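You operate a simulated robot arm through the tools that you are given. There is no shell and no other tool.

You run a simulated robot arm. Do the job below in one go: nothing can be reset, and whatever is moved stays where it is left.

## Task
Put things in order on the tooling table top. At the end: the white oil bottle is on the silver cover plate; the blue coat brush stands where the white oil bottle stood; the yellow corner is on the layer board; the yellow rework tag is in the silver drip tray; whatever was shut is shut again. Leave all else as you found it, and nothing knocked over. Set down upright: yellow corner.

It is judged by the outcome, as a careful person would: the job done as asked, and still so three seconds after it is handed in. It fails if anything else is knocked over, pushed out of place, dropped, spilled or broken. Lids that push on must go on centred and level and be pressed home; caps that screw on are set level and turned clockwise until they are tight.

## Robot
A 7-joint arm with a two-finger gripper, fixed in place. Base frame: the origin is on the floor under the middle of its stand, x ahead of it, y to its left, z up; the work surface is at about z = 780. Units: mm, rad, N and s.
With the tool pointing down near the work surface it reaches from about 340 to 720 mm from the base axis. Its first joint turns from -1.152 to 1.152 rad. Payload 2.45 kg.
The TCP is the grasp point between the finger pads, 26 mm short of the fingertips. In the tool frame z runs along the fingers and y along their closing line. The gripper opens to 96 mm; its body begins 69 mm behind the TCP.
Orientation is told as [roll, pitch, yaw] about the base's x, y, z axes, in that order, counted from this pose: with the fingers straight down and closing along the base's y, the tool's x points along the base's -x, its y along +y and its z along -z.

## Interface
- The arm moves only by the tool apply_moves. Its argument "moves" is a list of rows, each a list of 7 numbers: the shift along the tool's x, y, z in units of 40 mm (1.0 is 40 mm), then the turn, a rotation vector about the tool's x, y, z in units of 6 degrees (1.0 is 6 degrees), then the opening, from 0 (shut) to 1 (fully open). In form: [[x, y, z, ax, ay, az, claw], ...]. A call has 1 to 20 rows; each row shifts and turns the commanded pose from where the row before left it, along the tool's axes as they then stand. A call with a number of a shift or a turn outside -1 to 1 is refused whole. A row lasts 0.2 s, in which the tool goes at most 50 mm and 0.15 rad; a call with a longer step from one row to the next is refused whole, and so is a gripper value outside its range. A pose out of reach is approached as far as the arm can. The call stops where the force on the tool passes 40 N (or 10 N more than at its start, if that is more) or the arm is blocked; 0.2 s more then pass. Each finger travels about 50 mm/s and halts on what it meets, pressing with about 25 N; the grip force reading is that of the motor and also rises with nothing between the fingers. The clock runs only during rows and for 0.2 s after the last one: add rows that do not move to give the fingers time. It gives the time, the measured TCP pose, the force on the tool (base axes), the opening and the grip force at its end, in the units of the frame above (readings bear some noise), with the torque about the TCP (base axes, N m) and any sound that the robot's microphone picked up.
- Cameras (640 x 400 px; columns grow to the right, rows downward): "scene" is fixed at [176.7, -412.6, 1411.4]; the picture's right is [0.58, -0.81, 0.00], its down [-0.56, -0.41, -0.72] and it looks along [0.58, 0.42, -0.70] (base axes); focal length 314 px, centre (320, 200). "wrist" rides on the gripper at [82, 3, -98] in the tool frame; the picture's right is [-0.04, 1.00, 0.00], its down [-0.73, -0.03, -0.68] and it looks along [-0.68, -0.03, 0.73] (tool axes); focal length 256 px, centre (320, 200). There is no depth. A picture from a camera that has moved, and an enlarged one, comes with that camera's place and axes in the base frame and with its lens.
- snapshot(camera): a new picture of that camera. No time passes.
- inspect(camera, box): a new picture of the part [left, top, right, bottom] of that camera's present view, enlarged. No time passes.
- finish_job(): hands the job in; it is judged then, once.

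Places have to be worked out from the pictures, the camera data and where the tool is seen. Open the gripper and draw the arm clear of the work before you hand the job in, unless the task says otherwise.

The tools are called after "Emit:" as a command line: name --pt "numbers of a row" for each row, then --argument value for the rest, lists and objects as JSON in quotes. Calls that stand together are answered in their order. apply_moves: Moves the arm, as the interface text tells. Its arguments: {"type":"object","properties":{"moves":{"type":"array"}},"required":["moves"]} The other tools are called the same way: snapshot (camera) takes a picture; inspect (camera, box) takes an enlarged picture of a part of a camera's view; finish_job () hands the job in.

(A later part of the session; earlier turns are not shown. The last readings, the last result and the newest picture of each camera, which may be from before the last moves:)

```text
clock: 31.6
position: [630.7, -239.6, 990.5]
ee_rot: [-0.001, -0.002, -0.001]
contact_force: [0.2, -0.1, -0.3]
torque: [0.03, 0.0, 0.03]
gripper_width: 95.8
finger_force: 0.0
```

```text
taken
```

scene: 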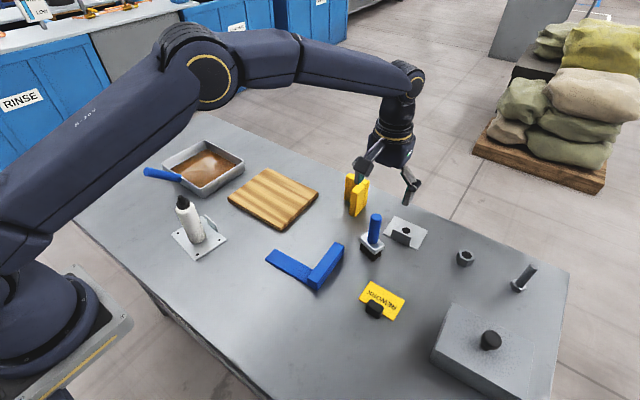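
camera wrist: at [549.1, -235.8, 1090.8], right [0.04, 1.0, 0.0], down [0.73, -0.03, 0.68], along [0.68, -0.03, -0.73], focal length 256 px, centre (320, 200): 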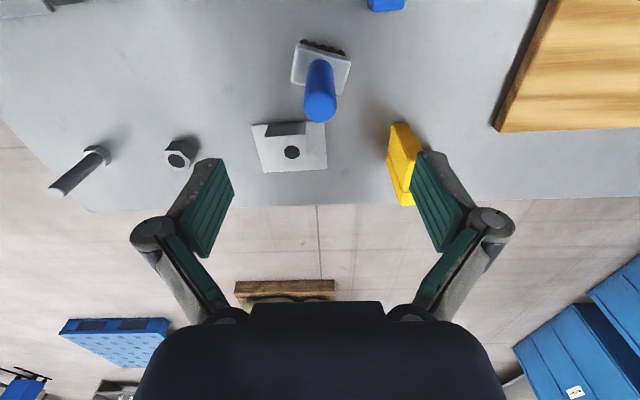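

The brush stands where the bottle was. Next the rework tag (about (530,-323), black grip at its near edge): moving behind it for a close look.

Emit:
apply_moves --pt "0.8375 -0.342 0 0 0 0 1" --pt "0.8375 -0.342 0 0 0 0 1" --pt "0.8375 -0.342 0 0 0 0 1" --pt "0.8375 -0.342 0 0 0 0 1" --pt "0.8375 -0.342 0 0 0 0 1" --pt "0.8375 -0.342 0 0 0 0 1" --pt "0 0 0.75 0 0 0 1" --pt "0 0 0.75 0 0 0 1" --pt "0 0 0.75 0 0 0 1" --pt "0 0 0 0 0 0 1"

Emit:
snapshot --camera "wrist"

Emit:
inspect --camera "wrist" --box '[240, 110, 400, 230]'

Emit:
snapshot --camera "scene"

```text
clock: 33.8
position: [432.4, -321.0, 899.7]
ee_rot: [0.001, -0.001, 0.0]
contact_force: [-0.5, 0.3, 0.4]
torque: [0.01, -0.01, -0.04]
gripper_width: 95.7
finger_force: 0.1
```

```text
taken
camera wrist: at [348.6, -318.5, 999.5], right [0.04, 1.0, 0.0], down [0.73, -0.03, 0.68], along [0.68, -0.03, -0.73], focal length 256 px, centre (320, 200)
```

wrist: 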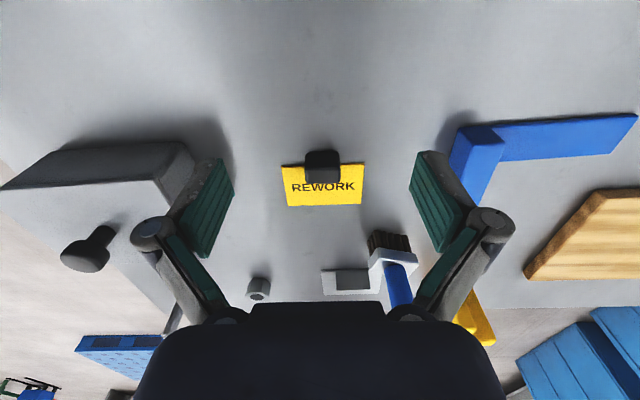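

```text
3.33 times, centred on (320, 170) of wrist
camera zoom: at [348.6, -318.5, 999.5], right [0.04, 1.0, 0.0], down [0.73, -0.03, 0.68], along [0.68, -0.03, -0.73], focal length 853 px, centre (320, 300)
```

zoom: 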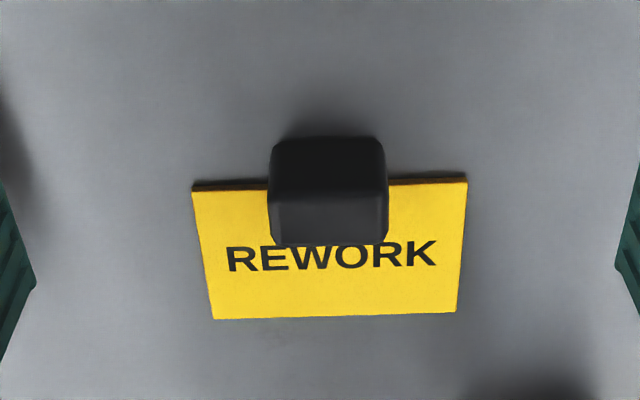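

```text
taken
```

scene: 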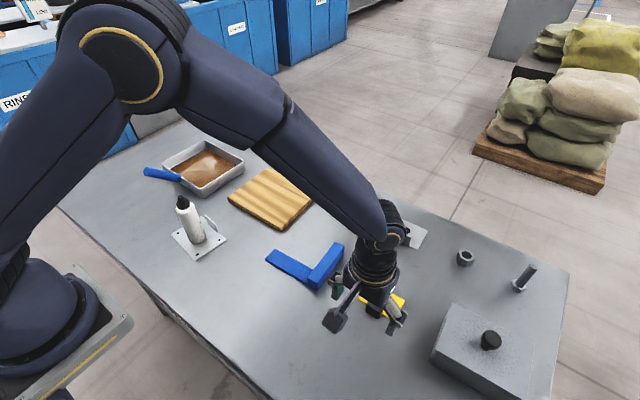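

Tag is 86×56 mm centred near (530,-323); its black grip block is centred near (495,-323), about 18×33×28 mm. The tray spans x 515–687, y 247–440 with its handle rising from the near rim at y≈343. I move over the block and partway down.

Emit:
apply_moves --pt "-0.8125 -0.01 0.4 0 0 0 1" --pt "-0.8125 -0.01 0.4 0 0 0 1" --pt "0 0 0.6 0 0 0 1" --pt "0 0 0.35 0 0 0 1" --pt "0 0 0 0 0 0 1"

Emit:
snapshot --camera "wrist"

Emit:
inspect --camera "scene" --box '[300, 230, 440, 350]'

```text
clock: 35.0
position: [495.9, -323.0, 828.3]
ee_rot: [0.002, 0.002, 0.001]
contact_force: [-0.2, -0.1, -0.3]
torque: [0.03, 0.02, 0.0]
gripper_width: 96.0
finger_force: 0.1
```

```text
taken
camera wrist: at [413.7, -318.6, 928.8], right [0.04, 1.0, 0.0], down [0.73, -0.03, 0.68], along [0.68, -0.03, -0.73], focal length 256 px, centre (320, 200)
```

wrist: 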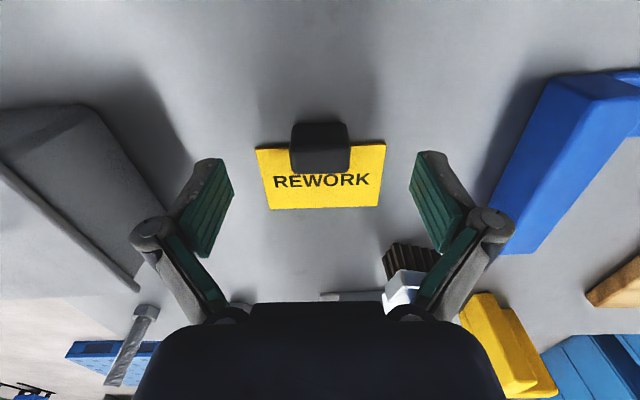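

```text
3.33 times, centred on (370, 290) of scene
camera zoom: at [176.7, -412.6, 1411.4], right [0.58, -0.81, 0.0], down [-0.56, -0.41, -0.72], along [0.58, 0.42, -0.7], focal length 1045 px, centre (153, -100)
```

zoom: 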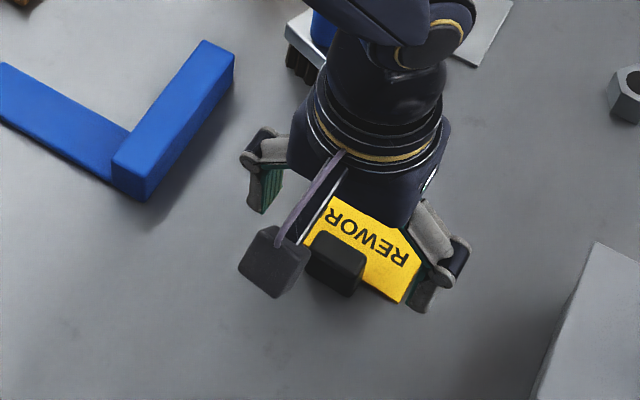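

Block is centred between the fingertips. Lowering so the tips stay a few millimetres above the tag surface, then closing on the block.

Emit:
apply_moves --pt "0 0 0.25 0 0 0 1" --pt "0 0 0.15 0 0 0 1" --pt "0 0 0 0 0 0 1" --pt "0 0 0 0 0 0 0.75" --pt "0 0 0 0 0 0 0.5" --pt "0 0 0 0 0 0 0.25" --pt "0 0 0 0 0 0 0.15" --pt "0 0 0 0 0 0 0.15" --pt "0 0 0 0 0 0 0.15"

Emit:
snapshot --camera "wrist"

```text
clock: 37.0
position: [495.4, -322.4, 814.7]
ee_rot: [0.0, 0.0, 0.001]
contact_force: [-0.2, 0.3, 1.7]
torque: [-0.01, -0.03, 0.02]
gripper_width: 33.3
finger_force: 25.4
```

```text
taken
camera wrist: at [413.5, -318.3, 913.9], right [0.04, 1.0, 0.0], down [0.73, -0.03, 0.68], along [0.68, -0.03, -0.73], focal length 256 px, centre (320, 200)
```

wrist: 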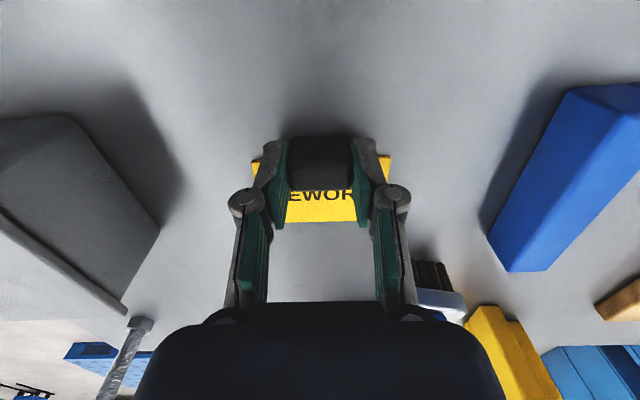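

Gripped at 33 mm. Lifting gently and checking that the tag comes with the block.

Emit:
apply_moves --pt "0 0 -0.2 0 0 0 0.15" --pt "0 0 -0.4 0 0 0 0.15" --pt "0 0 -0.8 0 0 0 0.15" --pt "0 0 -0.9 0 0 0 0.15" --pt "0 0 -0.9 0 0 0 0.15" --pt "0 0 -0.8 0 0 0 0.15" --pt "0 0 0 0 0 0 0.15"

Emit:
snapshot --camera "wrist"

Emit:
snapshot --camera "scene"

```text
clock: 38.6
position: [494.8, -323.3, 972.7]
ee_rot: [0.001, 0.0, -0.002]
contact_force: [-0.3, 0.4, 0.3]
torque: [-0.02, 0.04, -0.02]
gripper_width: 33.3
finger_force: 24.6
```

```text
taken
camera wrist: at [412.5, -319.6, 1073.5], right [0.04, 1.0, 0.0], down [0.73, -0.03, 0.68], along [0.68, -0.03, -0.73], focal length 256 px, centre (320, 200)
```

wrist: 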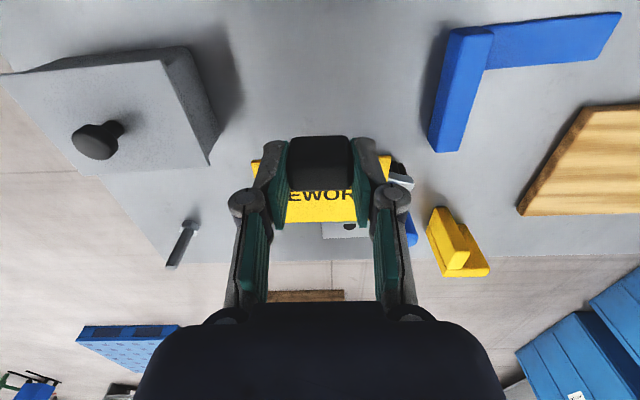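

```text
taken
```

scene: 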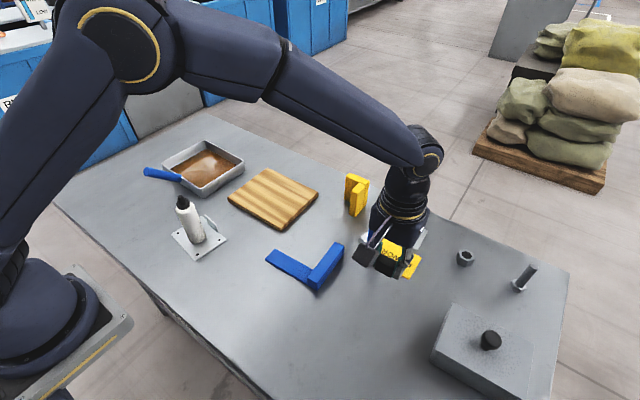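

The tag came along. Carrying it across at safe height toward the tray and stopping short for a look.

Emit:
apply_moves --pt "0.02 0.5 0 0 0 0 0.15" --pt "0.025 0.95 0 0 0 0 0.15" --pt "0.025 0.95 0 0 0 0 0.15" --pt "0.025 0.95 0 0 0 0 0.15" --pt "0.025 0.95 0 0 0 0 0.15" --pt "0.025 0.95 0 0 0 0 0.15" --pt "0.025 0.95 0 0 0 0 0.15" --pt "0.025 0.95 0 0 0 0 0.15" --pt "0.025 0.95 0 0 0 0 0.15" --pt "0.025 0.95 0 0 0 0 0.15" --pt "0.025 0.95 0 0 0 0 0.15" --pt "0.025 0.95 0 0 0 0 0.15" --pt "0.025 0.95 0 0 0 0 0.15" --pt "0.025 0.95 0 0 0 0 0.15" --pt "0.025 0.95 0 0 0 0 0.15" --pt "0.03 0.95 0 0 0 0 0.15" --pt "0 0.37 0 0 0 0 0.15" --pt "0 0 0 0 0 0 0.15"

Emit:
snapshot --camera "wrist"

Emit:
snapshot --camera "scene"

```text
clock: 42.4
position: [478.6, 283.7, 976.1]
ee_rot: [0.001, -0.001, 0.001]
contact_force: [-0.3, 0.9, -0.9]
torque: [0.0, 0.01, 0.02]
gripper_width: 33.1
finger_force: 25.0
```

```text
taken
camera wrist: at [396.8, 287.5, 1075.1], right [0.04, 1.0, 0.0], down [0.73, -0.03, 0.68], along [0.68, -0.03, -0.73], focal length 256 px, centre (320, 200)
```

wrist: 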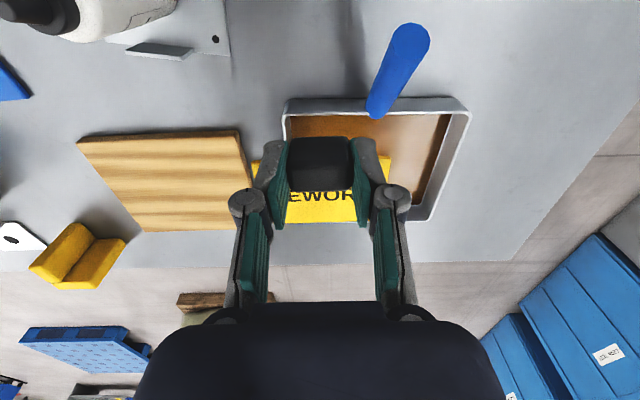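

```text
taken
```

scene: 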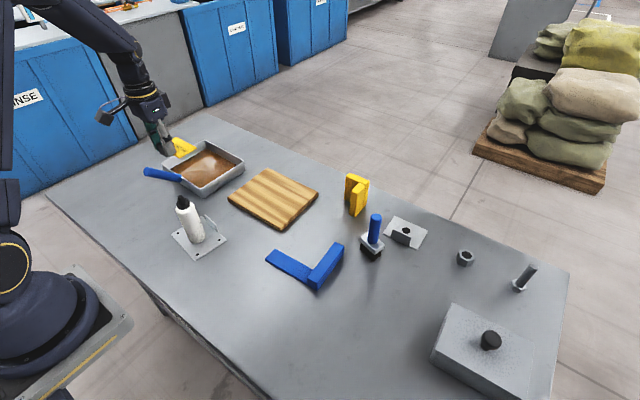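

Tray confirmed at x 514–684, y 244–440, handle at y≈340 rising toward the robot. I move to (580,340) and descend to above the rim, then check.

Emit:
apply_moves --pt "-0.842 0.483 0 0 0 0 0.15" --pt "-0.842 0.483 0 0 0 0 0.15" --pt "-0.841 0.484 0 0 0 0 0.15" --pt "0 0 0 0 0 0 0.15" --pt "0 0 0.8 0 0 0 0.15" --pt "0 0 0.8 0 0 0 0.15" --pt "0 0 0.8 0 0 0 0.15" --pt "0 0 0 0 0 0 0.15"

Emit:
snapshot --camera "wrist"

Emit:
inspect --camera "scene" --box '[110, 70, 270, 220]'

```text
clock: 44.2
position: [581.5, 339.8, 880.8]
ee_rot: [0.0, 0.0, 0.0]
contact_force: [-0.5, 0.2, 0.0]
torque: [0.02, 0.02, -0.01]
gripper_width: 33.0
finger_force: 24.9
```

```text
taken
camera wrist: at [499.0, 343.9, 980.5], right [0.04, 1.0, 0.0], down [0.73, -0.03, 0.68], along [0.68, -0.03, -0.73], focal length 256 px, centre (320, 200)
```

wrist: 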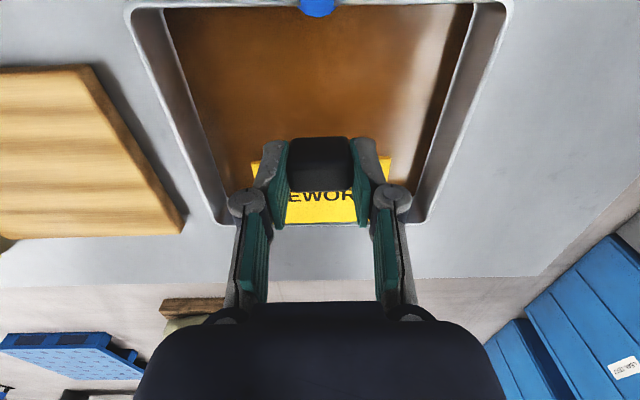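

```text
2.67 times, centred on (190, 145) of scene
camera zoom: at [176.7, -412.6, 1411.4], right [0.58, -0.81, 0.0], down [-0.56, -0.41, -0.72], along [0.58, 0.42, -0.7], focal length 836 px, centre (667, 347)
```

zoom: 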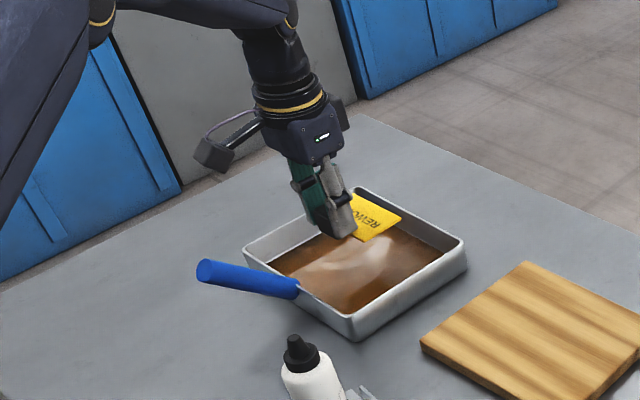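

Positioned well inside the tray's outline. Lowering toward the tray floor.

Emit:
apply_moves --pt "0 0 0.5 0 0 0 0.15" --pt "0 0 0.4 0 0 0 0.15" --pt "0 0 0.2 0 0 0 0.15" --pt "0 0 0.1 0 0 0 0.15" --pt "0 0 0 0 0 0 0.15"

Emit:
snapshot --camera "wrist"

Emit:
inspect --camera "scene" --box '[110, 70, 270, 220]'

```text
clock: 45.4
position: [580.4, 339.9, 831.2]
ee_rot: [0.001, -0.001, -0.001]
contact_force: [-0.4, -0.9, -0.1]
torque: [-0.02, 0.02, 0.0]
gripper_width: 33.0
finger_force: 24.8
```

```text
taken
camera wrist: at [497.8, 343.8, 930.9], right [0.04, 1.0, 0.0], down [0.73, -0.03, 0.68], along [0.68, -0.03, -0.73], focal length 256 px, centre (320, 200)
```

wrist: 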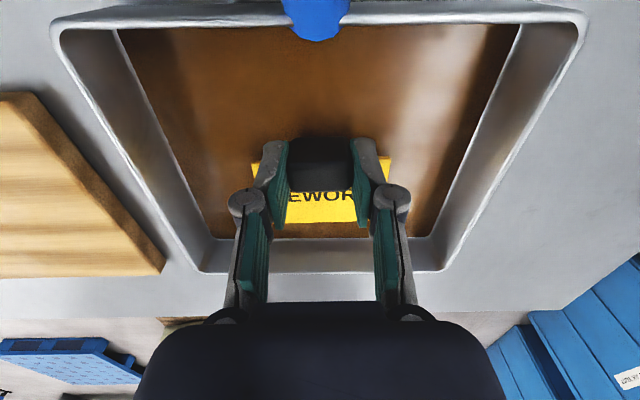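

```text
2.67 times, centred on (190, 145) of scene
camera zoom: at [176.7, -412.6, 1411.4], right [0.58, -0.81, 0.0], down [-0.56, -0.41, -0.72], along [0.58, 0.42, -0.7], focal length 836 px, centre (667, 347)
```

zoom: 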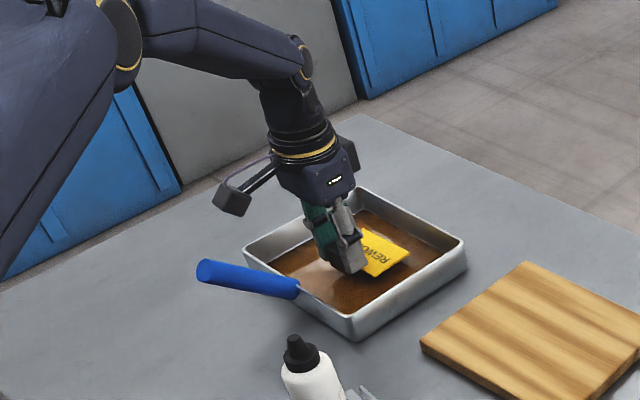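

Still clear of everything; lowering in small steps until contact.

Emit:
apply_moves --pt "0 0 0.08 0 0 0 0.15" --pt "0 0 0.06 0 0 0 0.15" --pt "0 0 0.05 0 0 0 0.15" --pt "0 0 0.04 0 0 0 0.15" --pt "0 0 0 0 0 0 0.15"

```text
clock: 46.6
position: [580.7, 340.3, 822.1]
ee_rot: [-0.001, 0.0, 0.001]
contact_force: [0.3, 0.8, -0.5]
torque: [0.0, 0.05, -0.01]
gripper_width: 33.2
finger_force: 24.7
```

No contact yet at z≈821; continuing by millimetres.

Emit:
apply_moves --pt "0 0 0.03 0 0 0 0.15" --pt "0 0 0.025 0 0 0 0.15" --pt "0 0 0 0 0 0 0.15"

```text
clock: 47.4
position: [579.8, 340.2, 819.5]
ee_rot: [0.0, 0.002, 0.002]
contact_force: [0.3, -0.4, -0.7]
torque: [-0.04, 0.03, -0.01]
gripper_width: 32.9
finger_force: 24.7
```

Still free; two more small steps.

Emit:
apply_moves --pt "0 0 0.025 0 0 0 0.15" --pt "0 0 0.025 0 0 0 0.15" --pt "0 0 0 0 0 0 0.15"

```text
clock: 48.2
position: [581.2, 340.3, 819.1]
ee_rot: [0.001, -0.002, -0.002]
contact_force: [-1.9, -2.0, 16.1]
torque: [-0.13, -0.01, 0.0]
gripper_width: 32.9
finger_force: 24.9
```

Contact (16 N): the tag rests on the tray floor. Easing off, opening partly and rising straight up.

Emit:
apply_moves --pt "0 0 -0.02 0 0 0 0.15" --pt "0 0 0 0 0 0 0.4" --pt "0 0 0 0 0 0 0.6" --pt "0 0 0 0 0 0 0.65" --pt "0 0 0 0 0 0 0.65" --pt "0 0 -0.2 0 0 0 0.65" --pt "0 0 -0.5 0 0 0 0.65" --pt "0 0 -0.8 0 0 0 0.65" --pt "0 0 -0.9 0 0 0 0.8" --pt "0 0 -0.9 0 0 0 1" --pt "0 0 -0.7 0 0 0 1" --pt "0 0 0 0 0 0 1"

Emit:
snapshot --camera "wrist"

Emit:
inspect --camera "scene" --box '[110, 70, 270, 220]'

```text
clock: 50.8
position: [578.1, 338.6, 976.9]
ee_rot: [0.001, 0.0, -0.001]
contact_force: [0.0, -0.2, 0.2]
torque: [0.02, -0.02, 0.01]
gripper_width: 95.9
finger_force: 0.0
```

```text
taken
camera wrist: at [496.3, 344.0, 1077.1], right [0.04, 1.0, 0.0], down [0.73, -0.03, 0.68], along [0.68, -0.03, -0.73], focal length 256 px, centre (320, 200)
```

wrist: 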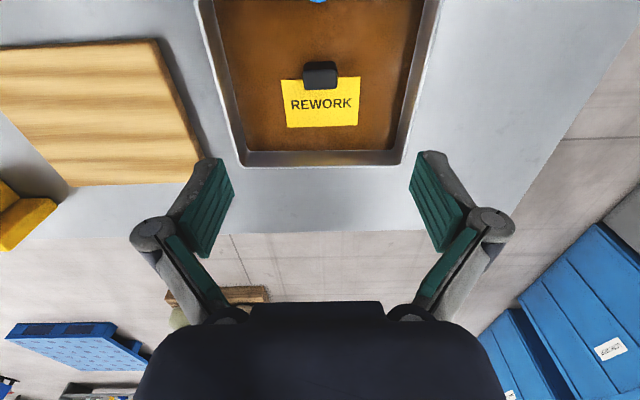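

```text
2.67 times, centred on (190, 145) of scene
camera zoom: at [176.7, -412.6, 1411.4], right [0.58, -0.81, 0.0], down [-0.56, -0.41, -0.72], along [0.58, 0.42, -0.7], focal length 836 px, centre (667, 347)
```

zoom: 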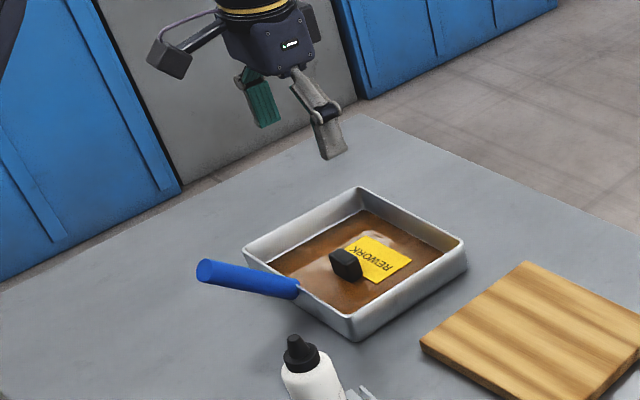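

The tag lies in the drip tray. Now the yellow corner: I go back across at height to a viewing point in front of it.

Emit:
apply_moves --pt "-0.04 -0.6 0 0 0 0 1" --pt "-0.04 -1 0 0 0 0 1" --pt "-0.04 -1 0 0 0 0 1" --pt "-0.04 -1 0 0 0 0 1" --pt "-0.04 -1 0 0 0 0 1" --pt "-0.04 -1 0 0 0 0 1" --pt "-0.04 -1 0 0 0 0 1" --pt "-0.04 -1 0 0 0 0 1" --pt "-0.04 -1 0 0 0 0 1" --pt "-0.04 -1 0 0 0 0 1" --pt "-0.05 -1 0 0 0 0 1" --pt "-0.05 -1 0 0 0 0 1" --pt "0 -0.425 0.5 0 0 0 1" --pt "0 0 0.675 0 0 0 1" --pt "0 0 0 0 0 0 1"

Emit:
snapshot --camera "wrist"

Emit:
inspect --camera "wrist" --box '[240, 140, 420, 260]'

Emit:
snapshot --camera "scene"

```text
clock: 54.0
position: [597.6, -140.0, 931.8]
ee_rot: [0.0, -0.001, 0.002]
contact_force: [-0.3, -0.2, 0.8]
torque: [0.02, -0.01, 0.01]
gripper_width: 96.0
finger_force: 0.0
```

```text
taken
camera wrist: at [516.2, -137.4, 1031.6], right [0.04, 1.0, 0.0], down [0.73, -0.03, 0.68], along [0.68, -0.03, -0.73], focal length 256 px, centre (320, 200)
```

wrist: 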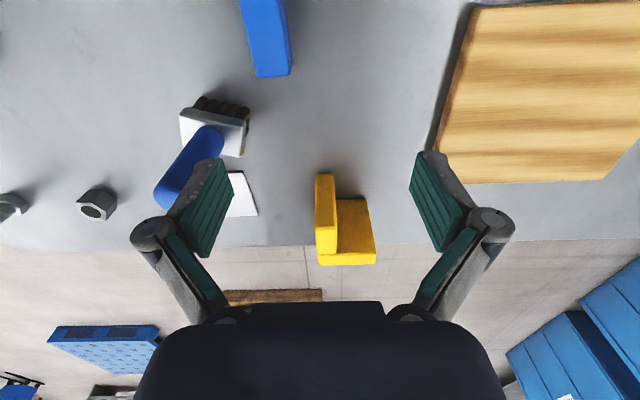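

```text
3.33 times, centred on (330, 200) of wrist
camera zoom: at [516.2, -137.4, 1031.6], right [0.04, 1.0, 0.0], down [0.73, -0.03, 0.68], along [0.68, -0.03, -0.73], focal length 853 px, centre (287, 200)
```

zoom: 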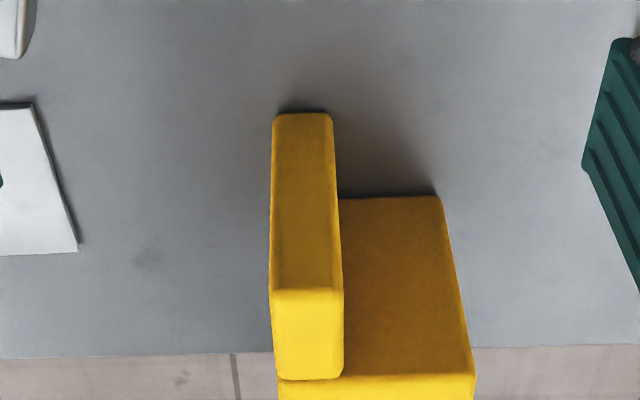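

```text
taken
```

scene: 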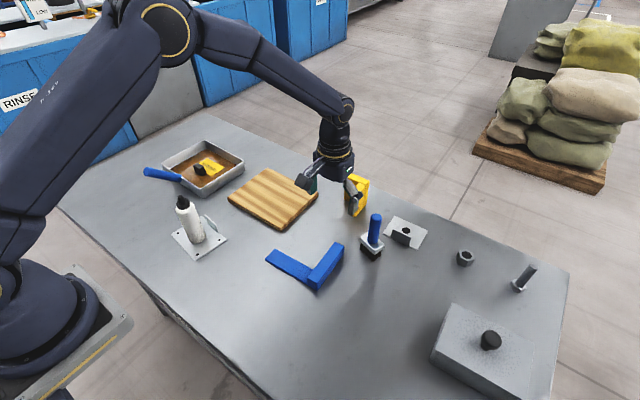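

Corner refined: leg toward me x 707–750, y -151.5…-130; back leg x 749–771; top z≈865. I check the finger geometry before approaching with a forward tilt (needed for reach).

Emit:
inspect --camera "wrist" --box '[390, 130, 530, 260]'

Emit:
inspect --camera "scene" --box '[280, 110, 400, 220]'

```text
3.08 times, centred on (460, 195) of wrist
camera zoom: at [516.2, -137.4, 1031.6], right [0.04, 1.0, 0.0], down [0.73, -0.03, 0.68], along [0.68, -0.03, -0.73], focal length 788 px, centre (-111, 215)
```

zoom: 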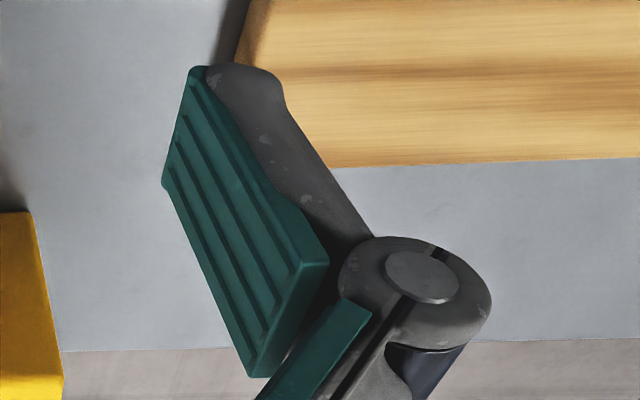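

```text
3.64 times, centred on (340, 165) of scene
camera zoom: at [176.7, -412.6, 1411.4], right [0.58, -0.81, 0.0], down [-0.56, -0.41, -0.72], along [0.58, 0.42, -0.7], focal length 1140 px, centre (247, 327)
```

zoom: 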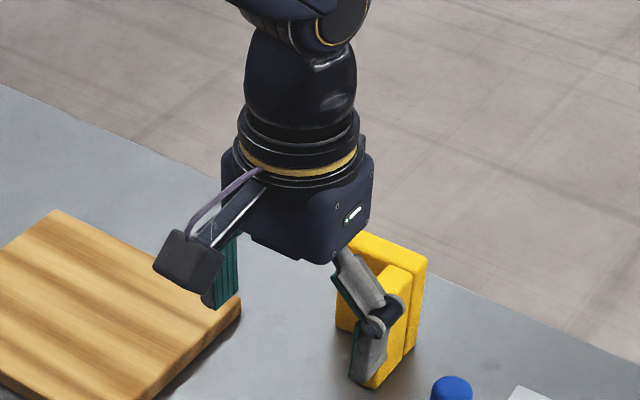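

Pads are about 23 mm wide, so tilting the fingers 20° forward lets me grip the near leg at x≈722 without touching the back leg. I narrow the opening, tilt, and move above the leg.

Emit:
apply_moves --pt "0 0 0 0 -0.8333 0 0.65" --pt "0 0 0 0 -0.8333 0 0.65" --pt "0 0 0 0 -0.8333 0 0.65" --pt "0 0 0 0 -0.8333 0 0.65" --pt "0 0 0 0 0 0 0.65"

Emit:
snapshot --camera "wrist"

```text
clock: 55.2
position: [600.9, -140.3, 931.3]
ee_rot: [-0.001, -0.35, -0.002]
contact_force: [-0.8, -0.1, 0.6]
torque: [0.0, 0.03, -0.02]
gripper_width: 62.4
finger_force: 0.0
```

```text
taken
camera wrist: at [489.5, -136.8, 997.2], right [0.04, 1.0, 0.01], down [0.46, -0.03, 0.89], along [0.89, -0.03, -0.46], focal length 256 px, centre (320, 200)
```

wrist: 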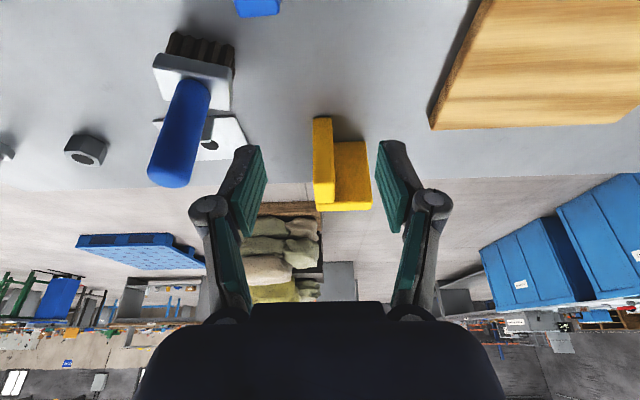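

Tilt is as intended (pitch -0.35). Moving forward above the near leg of the corner.

Emit:
apply_moves --pt "-0.95 0 0.346 0 0 0 0.65" --pt "-0.95 0 0.346 0 0 0 0.65" --pt "-0.96 0 0.349 0 0 0 0.65" --pt "0 0 0 0 0 0 0.65"

Emit:
snapshot --camera "wrist"

Emit:
inspect --camera "scene" --box '[300, 110, 440, 260]'

```text
clock: 56.2
position: [723.6, -140.4, 932.3]
ee_rot: [0.002, -0.348, 0.0]
contact_force: [-0.3, -0.1, -0.5]
torque: [-0.05, -0.01, 0.03]
gripper_width: 62.3
finger_force: 0.2
```

```text
taken
camera wrist: at [612.8, -136.3, 997.6], right [0.04, 1.0, 0.01], down [0.46, -0.03, 0.89], along [0.89, -0.03, -0.46], focal length 256 px, centre (320, 200)
```

wrist: 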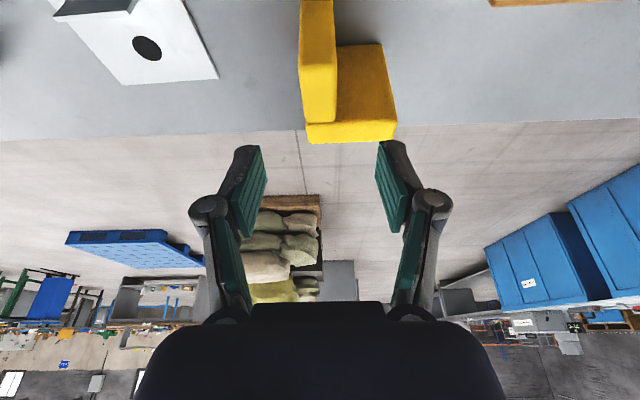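

```text
2.67 times, centred on (370, 185) of scene
camera zoom: at [176.7, -412.6, 1411.4], right [0.58, -0.81, 0.0], down [-0.56, -0.41, -0.72], along [0.58, 0.42, -0.7], focal length 836 px, centre (187, 240)
```

zoom: 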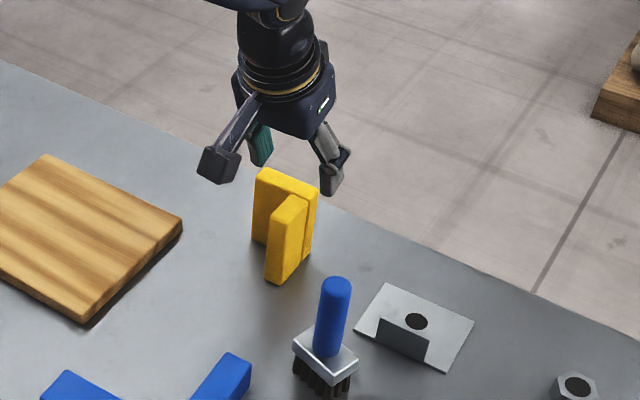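

Aligned above the leg. Descending partway and rechecking clearance to the back leg.

Emit:
apply_moves --pt "0.171 0 0.47 0 0 0 0.65" --pt "0.171 0 0.47 0 0 0 0.65" --pt "0.171 0 0.47 0 0 0 0.65" --pt "0 0 0 0 0 0 0.65"

Emit:
snapshot --camera "wrist"

Emit:
inspect --camera "wrist" --box '[220, 40, 420, 220]'

Emit:
inspect --camera "scene" --box '[310, 130, 410, 230]'

```text
clock: 57.2
position: [723.5, -140.7, 870.4]
ee_rot: [0.0, -0.348, 0.0]
contact_force: [0.7, 0.0, 0.3]
torque: [0.0, 0.01, 0.03]
gripper_width: 62.6
finger_force: 0.0
```

```text
taken
camera wrist: at [612.4, -136.5, 936.2], right [0.04, 1.0, 0.01], down [0.46, -0.03, 0.89], along [0.89, -0.03, -0.46], focal length 256 px, centre (320, 200)
```

wrist: 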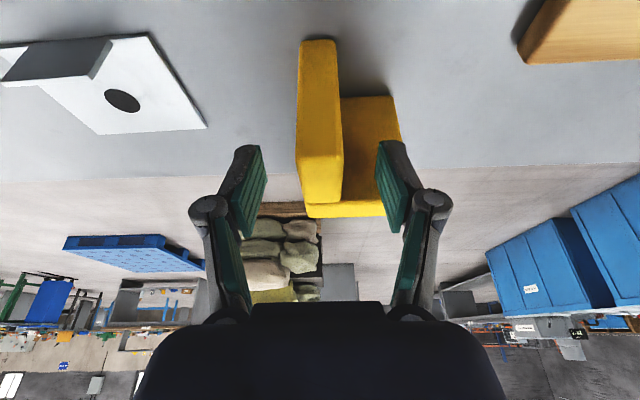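

```text
2.22 times, centred on (320, 130) of wrist
camera zoom: at [612.4, -136.5, 936.2], right [0.04, 1.0, 0.01], down [0.46, -0.03, 0.89], along [0.89, -0.03, -0.46], focal length 569 px, centre (320, 356)
```

zoom: 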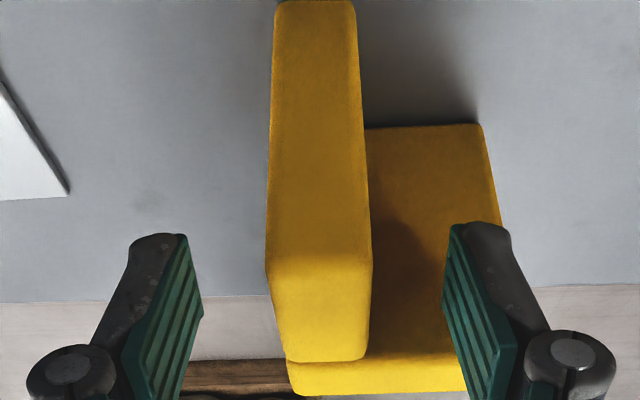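

```text
4.00 times, centred on (360, 180) of scene
camera zoom: at [176.7, -412.6, 1411.4], right [0.58, -0.81, 0.0], down [-0.56, -0.41, -0.72], along [0.58, 0.42, -0.7], focal length 1254 px, centre (160, 280)
```

zoom: 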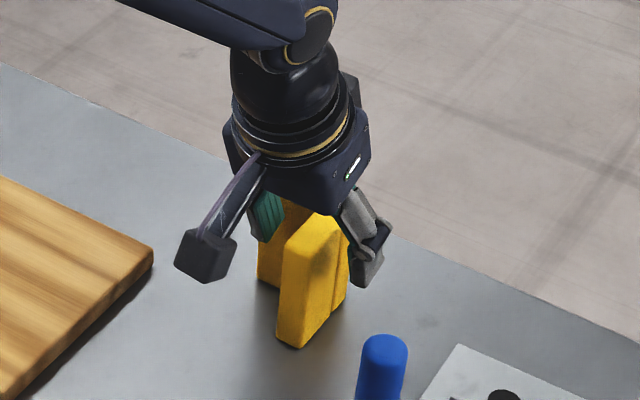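

Clearance looks fine. Descending the remaining 35 mm to z≈835.

Emit:
apply_moves --pt "0.128 0 0.353 0 0 0 0.65" --pt "0.128 0 0.353 0 0 0 0.65" --pt "0.043 0 0.118 0 0 0 0.65" --pt "0 0 0 0 0 0 0.65"

Emit:
inspect --camera "wrist" --box '[220, 60, 420, 240]'

Emit:
inspect --camera "scene" --box '[310, 130, 410, 230]'

```text
clock: 58.2
position: [721.7, -140.3, 834.8]
ee_rot: [0.002, -0.35, -0.001]
contact_force: [0.1, -0.3, 1.0]
torque: [-0.02, -0.04, 0.04]
gripper_width: 62.3
finger_force: 0.1
```

```text
2.22 times, centred on (320, 150) of wrist
camera zoom: at [611.4, -136.6, 900.7], right [0.04, 1.0, 0.01], down [0.46, -0.03, 0.89], along [0.89, -0.03, -0.46], focal length 569 px, centre (320, 311)
```

zoom: 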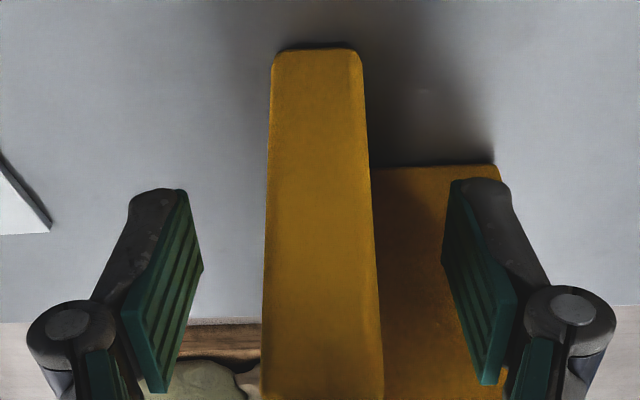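

```text
4.00 times, centred on (360, 180) of scene
camera zoom: at [176.7, -412.6, 1411.4], right [0.58, -0.81, 0.0], down [-0.56, -0.41, -0.72], along [0.58, 0.42, -0.7], focal length 1254 px, centre (160, 280)
```

zoom: 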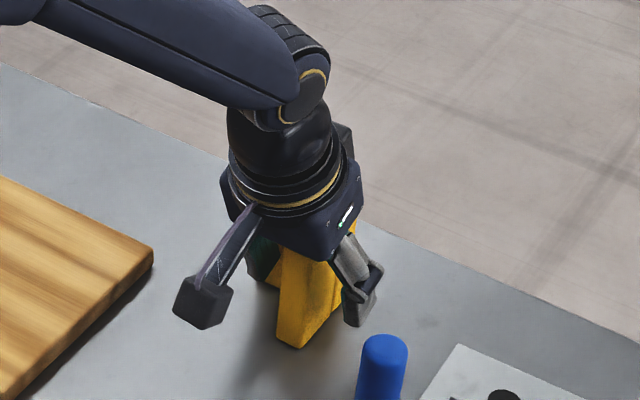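

Fingers straddle the leg with room on both sides. Closing.

Emit:
apply_moves --pt "0 0 0 0 0 0 0.5" --pt "0 0 0 0 0 0 0.35" --pt "0 0 0 0 0 0 0.2" --pt "0 0 0 0 0 0 0.08" --pt "0 0 0 0 0 0 0.05" --pt "0 0 0 0 0 0 0.05" --pt "0 0 0 0 0 0 0.05"

Emit:
inspect --camera "wrist" --box '[220, 60, 420, 240]'

Emit:
inspect --camera "scene" --box '[310, 130, 410, 230]'

```text
clock: 59.8
position: [721.8, -140.4, 834.8]
ee_rot: [-0.002, -0.348, 0.0]
contact_force: [1.0, -0.3, 0.3]
torque: [-0.03, -0.02, 0.03]
gripper_width: 21.2
finger_force: 24.9
```

```text
2.22 times, centred on (320, 150) of wrist
camera zoom: at [611.4, -136.6, 900.9], right [0.04, 1.0, 0.01], down [0.46, -0.03, 0.89], along [0.89, -0.03, -0.46], focal length 569 px, centre (320, 311)
```

zoom: 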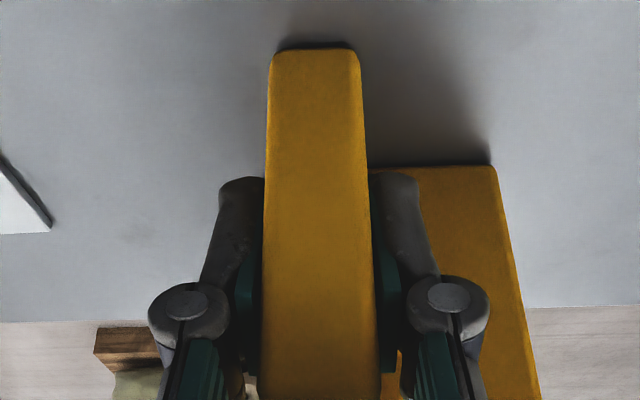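

```text
4.00 times, centred on (360, 180) of scene
camera zoom: at [176.7, -412.6, 1411.4], right [0.58, -0.81, 0.0], down [-0.56, -0.41, -0.72], along [0.58, 0.42, -0.7], focal length 1254 px, centre (160, 280)
```

zoom: 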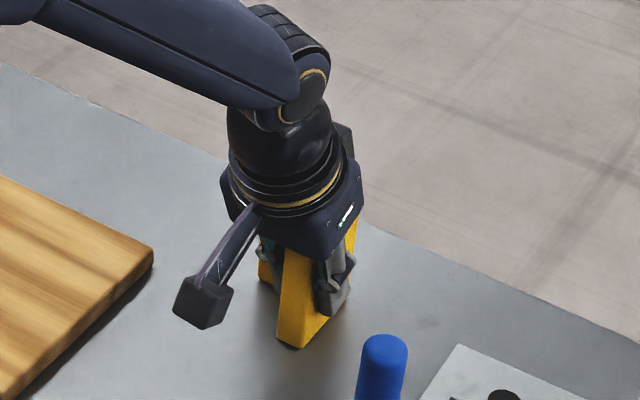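

Firm grip at 21 mm. Lifting a little and checking that the corner stays level.

Emit:
apply_moves --pt "-0.043 0 -0.118 0 0 0 0.05" --pt "-0.086 0 -0.235 0 0 0 0.05" --pt "-0.128 0 -0.353 0 0 0 0.05" --pt "0 0 0 0 0 0 0.05"

Emit:
inspect --camera "wrist" --box '[220, 60, 420, 240]'

Emit:
inspect --camera "scene" --box '[310, 130, 410, 230]'

```text
clock: 60.8
position: [721.4, -139.5, 866.3]
ee_rot: [0.001, -0.349, 0.0]
contact_force: [0.1, -0.2, 0.1]
torque: [-0.03, 0.0, 0.0]
gripper_width: 21.1
finger_force: 25.0
```

```text
2.22 times, centred on (320, 150) of wrist
camera zoom: at [610.9, -136.7, 932.5], right [0.04, 1.0, 0.01], down [0.46, -0.03, 0.89], along [0.89, -0.03, -0.46], focal length 569 px, centre (320, 311)
```

zoom: 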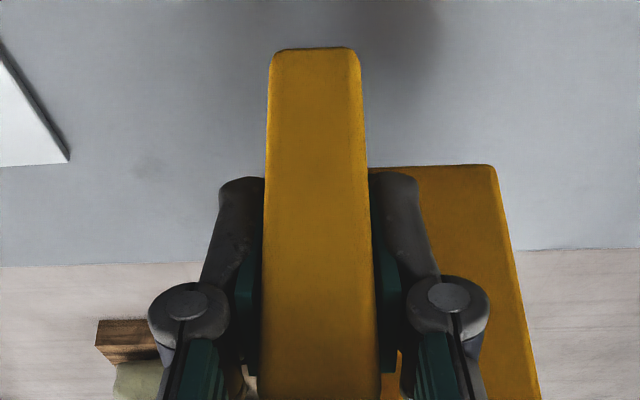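

```text
4.00 times, centred on (360, 180) of scene
camera zoom: at [176.7, -412.6, 1411.4], right [0.58, -0.81, 0.0], down [-0.56, -0.41, -0.72], along [0.58, 0.42, -0.7], focal length 1254 px, centre (160, 280)
```

zoom: 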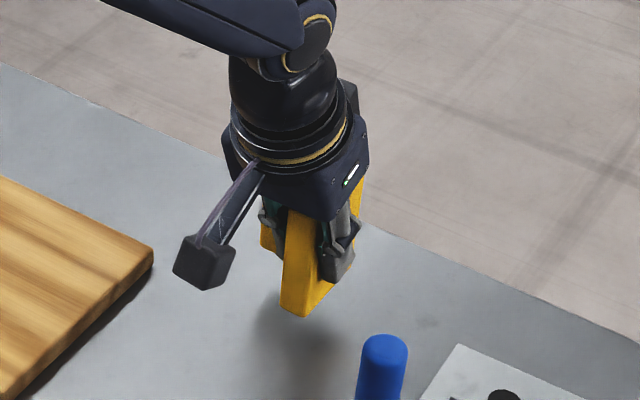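

The corner lifts level, no pivoting. Raising it more and carrying it over the board (centre about (624,80)), keeping the same tilt.

Emit:
apply_moves --pt "-0.171 0 -0.47 0 0 0 0.05" --pt "-0.171 0 -0.47 0 0 0 0.05" --pt "0.22 0.41 -0.08 0 0 0 0.05" --pt "0.449 0.829 -0.1635 0 0 0 0.05" --pt "0.449 0.829 -0.1635 0 0 0 0.05" --pt "0.449 0.829 -0.1635 0 0 0 0.05" --pt "0.449 0.829 -0.1635 0 0 0 0.05" --pt "0.449 0.829 -0.1635 0 0 0 0.05" --pt "0.23 0.42 -0.084 0 0 0 0.05" --pt "0 0 0 0 0 0 0.05"

Emit:
snapshot --camera "wrist"

Emit:
snapshot --camera "scene"

```text
clock: 63.0
position: [605.9, 57.4, 905.6]
ee_rot: [0.0, -0.35, -0.001]
contact_force: [0.0, 0.9, -0.5]
torque: [-0.01, -0.01, -0.01]
gripper_width: 21.3
finger_force: 25.4
```

```text
taken
camera wrist: at [495.4, 61.6, 971.6], right [0.04, 1.0, 0.01], down [0.46, -0.03, 0.89], along [0.89, -0.03, -0.46], focal length 256 px, centre (320, 200)
```

wrist: 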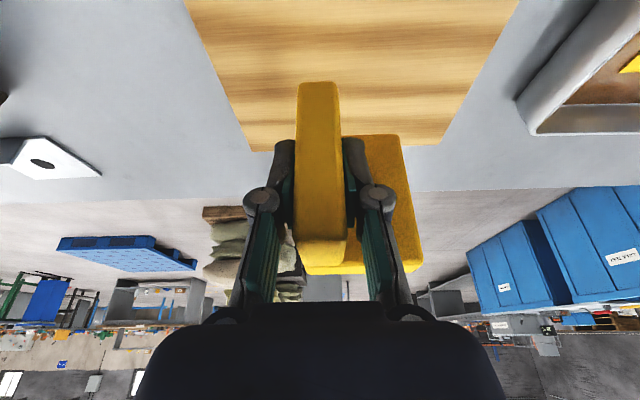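

```text
taken
```

scene: 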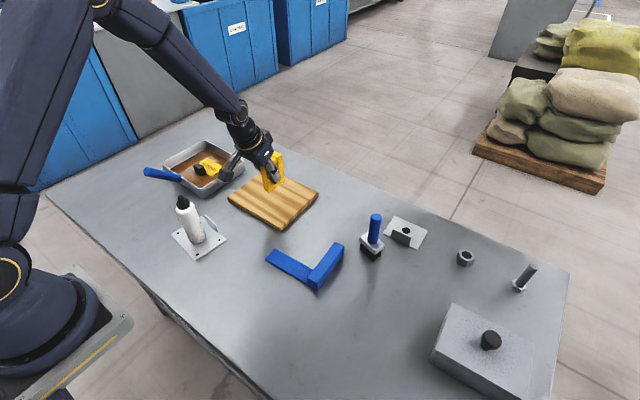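

Positioned over the board's middle. Lowering to near the board surface.

Emit:
apply_moves --pt "0.128 0 0.353 0 0 0 0.05" --pt "0.128 0 0.353 0 0 0 0.05" --pt "0.051 0 0.141 0 0 0 0.05" --pt "0 0 0 0 0 0 0.05"

Emit:
inspect --camera "scene" --box '[210, 110, 350, 240]'

Emit:
snapshot --camera "wrist"

```text
clock: 64.0
position: [607.8, 58.0, 869.2]
ee_rot: [0.0, -0.349, 0.0]
contact_force: [0.0, 0.2, -0.6]
torque: [0.03, 0.03, 0.02]
gripper_width: 21.5
finger_force: 25.1
```

```text
3.08 times, centred on (280, 175) of scene
camera zoom: at [176.7, -412.6, 1411.4], right [0.58, -0.81, 0.0], down [-0.56, -0.41, -0.72], along [0.58, 0.42, -0.7], focal length 965 px, centre (443, 277)
```

zoom: 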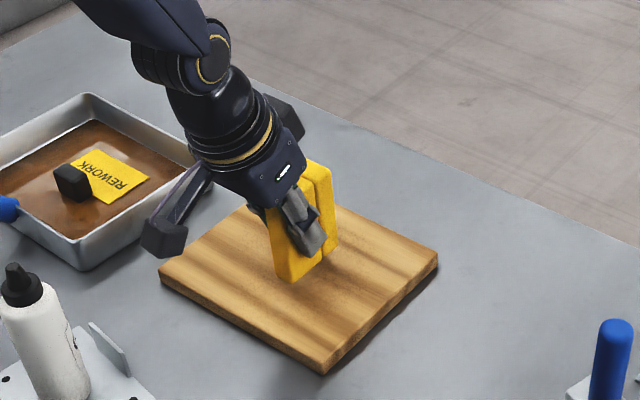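

```text
taken
camera wrist: at [496.7, 62.6, 935.5], right [0.04, 1.0, 0.01], down [0.46, -0.03, 0.89], along [0.89, -0.03, -0.46], focal length 256 px, centre (320, 200)
```

wrist: 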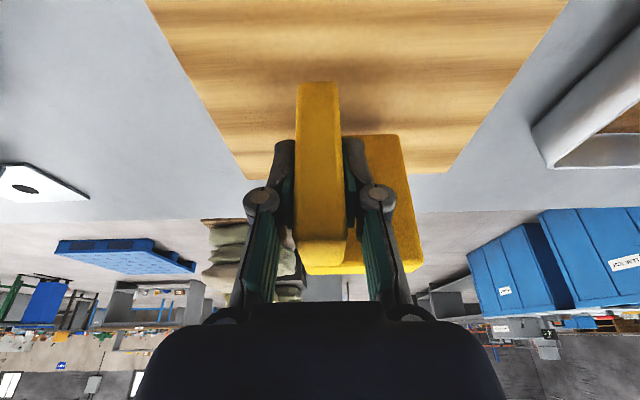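

Bottom of the corner is about 14 mm above the table-top-plus-board level; stepping down slowly and watching force.

Emit:
apply_moves --pt "0.034 0 0.094 0 0 0 0.05" --pt "0.026 0 0.07 0 0 0 0.05" --pt "0.017 0 0.047 0 0 0 0.05" --pt "0 0 0 0 0 0 0.05"

Emit:
inspect --camera "scene" --box '[240, 130, 340, 230]'

```text
clock: 65.0
position: [607.4, 57.7, 860.9]
ee_rot: [0.0, -0.347, 0.0]
contact_force: [0.7, 0.6, -1.0]
torque: [-0.04, 0.03, -0.01]
gripper_width: 21.3
finger_force: 24.8
```

```text
4.00 times, centred on (290, 180) of scene
camera zoom: at [176.7, -412.6, 1411.4], right [0.58, -0.81, 0.0], down [-0.56, -0.41, -0.72], along [0.58, 0.42, -0.7], focal length 1254 px, centre (440, 280)
```

zoom: 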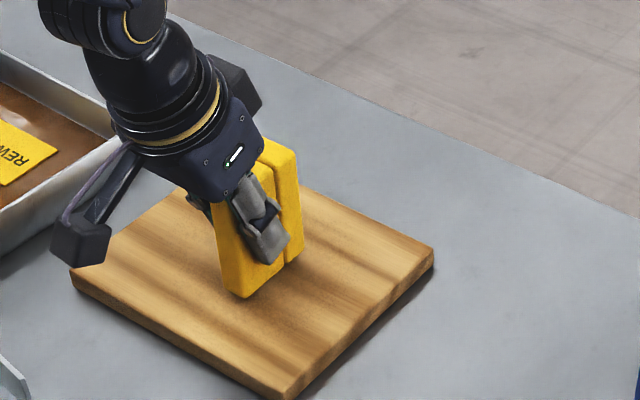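

No contact yet at z≈860. Continuing in 1–1.5 mm steps.

Emit:
apply_moves --pt "0.013 0 0.035 0 0 0 0.05" --pt "0.0086 0 0.0235 0 0 0 0.05" --pt "0 0 0 0 0 0 0.05"

```text
clock: 65.8
position: [606.4, 58.6, 858.0]
ee_rot: [0.0, -0.349, -0.001]
contact_force: [0.5, 0.4, 0.2]
torque: [-0.01, -0.03, 0.0]
gripper_width: 21.0
finger_force: 24.8
```

Still free; another 2 mm in small steps.

Emit:
apply_moves --pt "0.0086 0 0.0235 0 0 0 0.05" --pt "0.0086 0 0.0235 0 0 0 0.05" --pt "0 0 0 0 0 0 0.05"

```text
clock: 66.6
position: [608.1, 58.4, 856.0]
ee_rot: [0.0, -0.349, 0.0]
contact_force: [-0.1, 0.5, -1.1]
torque: [-0.04, 0.01, 0.0]
gripper_width: 21.0
finger_force: 24.7
```

Commanded z≈855.7, corner base near z 800.5. Two more millimetres.

Emit:
apply_moves --pt "0.0086 0 0.0235 0 0 0 0.05" --pt "0.0086 0 0.0235 0 0 0 0.05" --pt "0 0 0 0 0 0 0.05"

```text
clock: 67.4
position: [607.8, 58.0, 855.0]
ee_rot: [-0.001, -0.349, 0.0]
contact_force: [0.5, 0.4, -0.9]
torque: [-0.06, 0.01, 0.02]
gripper_width: 20.9
finger_force: 24.9
```

Still no contact; continuing down by 1 mm steps.

Emit:
apply_moves --pt "0.0086 0 0.0235 0 0 0 0.05" --pt "0.0086 0 0.0235 0 0 0 0.05" --pt "0 0 0 0 0 0 0.05"

Emit:
inspect --camera "scene" --box '[240, 130, 340, 230]'

```text
clock: 68.2
position: [606.9, 58.3, 853.4]
ee_rot: [0.0, -0.35, 0.0]
contact_force: [0.5, -0.6, 0.4]
torque: [0.05, -0.03, 0.0]
gripper_width: 21.3
finger_force: 24.7
```

```text
4.00 times, centred on (290, 180) of scene
camera zoom: at [176.7, -412.6, 1411.4], right [0.58, -0.81, 0.0], down [-0.56, -0.41, -0.72], along [0.58, 0.42, -0.7], focal length 1254 px, centre (440, 280)
```

zoom: 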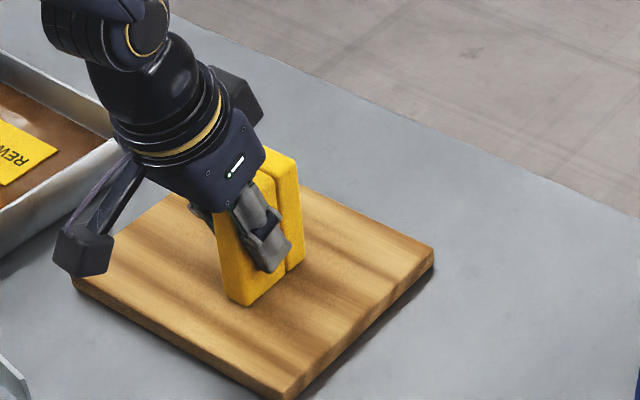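

Very close now by the picture; continuing by 1 mm steps.

Emit:
apply_moves --pt "0.0086 0 0.0235 0 0 0 0.05" --pt "0 0 0 0 0 0 0.05"

```text
clock: 68.8
position: [607.0, 58.8, 853.6]
ee_rot: [0.001, -0.35, 0.0]
contact_force: [-6.0, -0.6, 15.9]
torque: [-0.02, 0.23, -0.04]
gripper_width: 21.2
finger_force: 25.2
```

Contact: 16 N — the corner is seated on the board. Easing off, opening, and rising straight up.

Emit:
apply_moves --pt "-0.004 0 -0.011 0 0 0 0.05" --pt "0 0 0 0 0 0 0.3" --pt "0 0 0 0 0 0 0.45" --pt "0 0 0 0 0 0 0.6" --pt "0 0 0 0 0 0 0.6" --pt "0 0 0 0 0 0 0.6"

Emit:
inspect --camera "scene" --box '[240, 130, 340, 230]'

Emit:
snapshot --camera "wrist"

```text
clock: 70.2
position: [608.3, 58.4, 851.9]
ee_rot: [0.001, -0.349, 0.001]
contact_force: [0.2, 0.1, -0.4]
torque: [-0.01, -0.03, 0.04]
gripper_width: 57.7
finger_force: 0.2
```

```text
4.00 times, centred on (290, 180) of scene
camera zoom: at [176.7, -412.6, 1411.4], right [0.58, -0.81, 0.0], down [-0.56, -0.41, -0.72], along [0.58, 0.42, -0.7], focal length 1254 px, centre (440, 280)
```

zoom: 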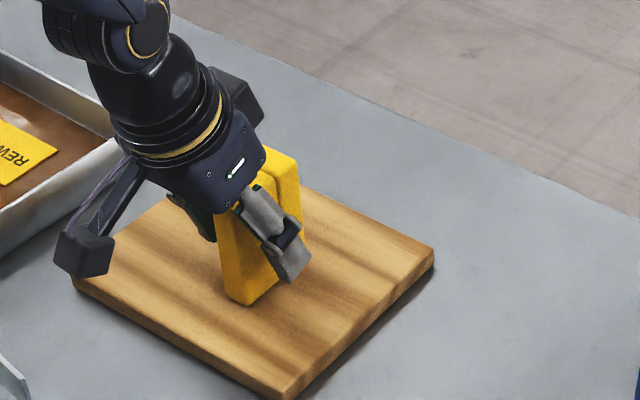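

```text
taken
camera wrist: at [496.6, 62.0, 918.0], right [0.04, 1.0, 0.01], down [0.46, -0.03, 0.89], along [0.89, -0.03, -0.46], focal length 256 px, centre (320, 200)
```

wrist: 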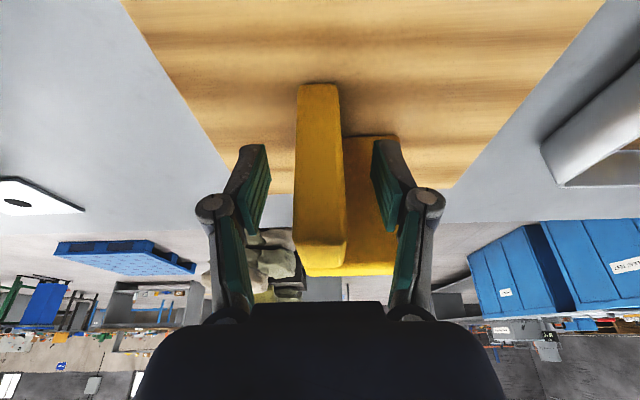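

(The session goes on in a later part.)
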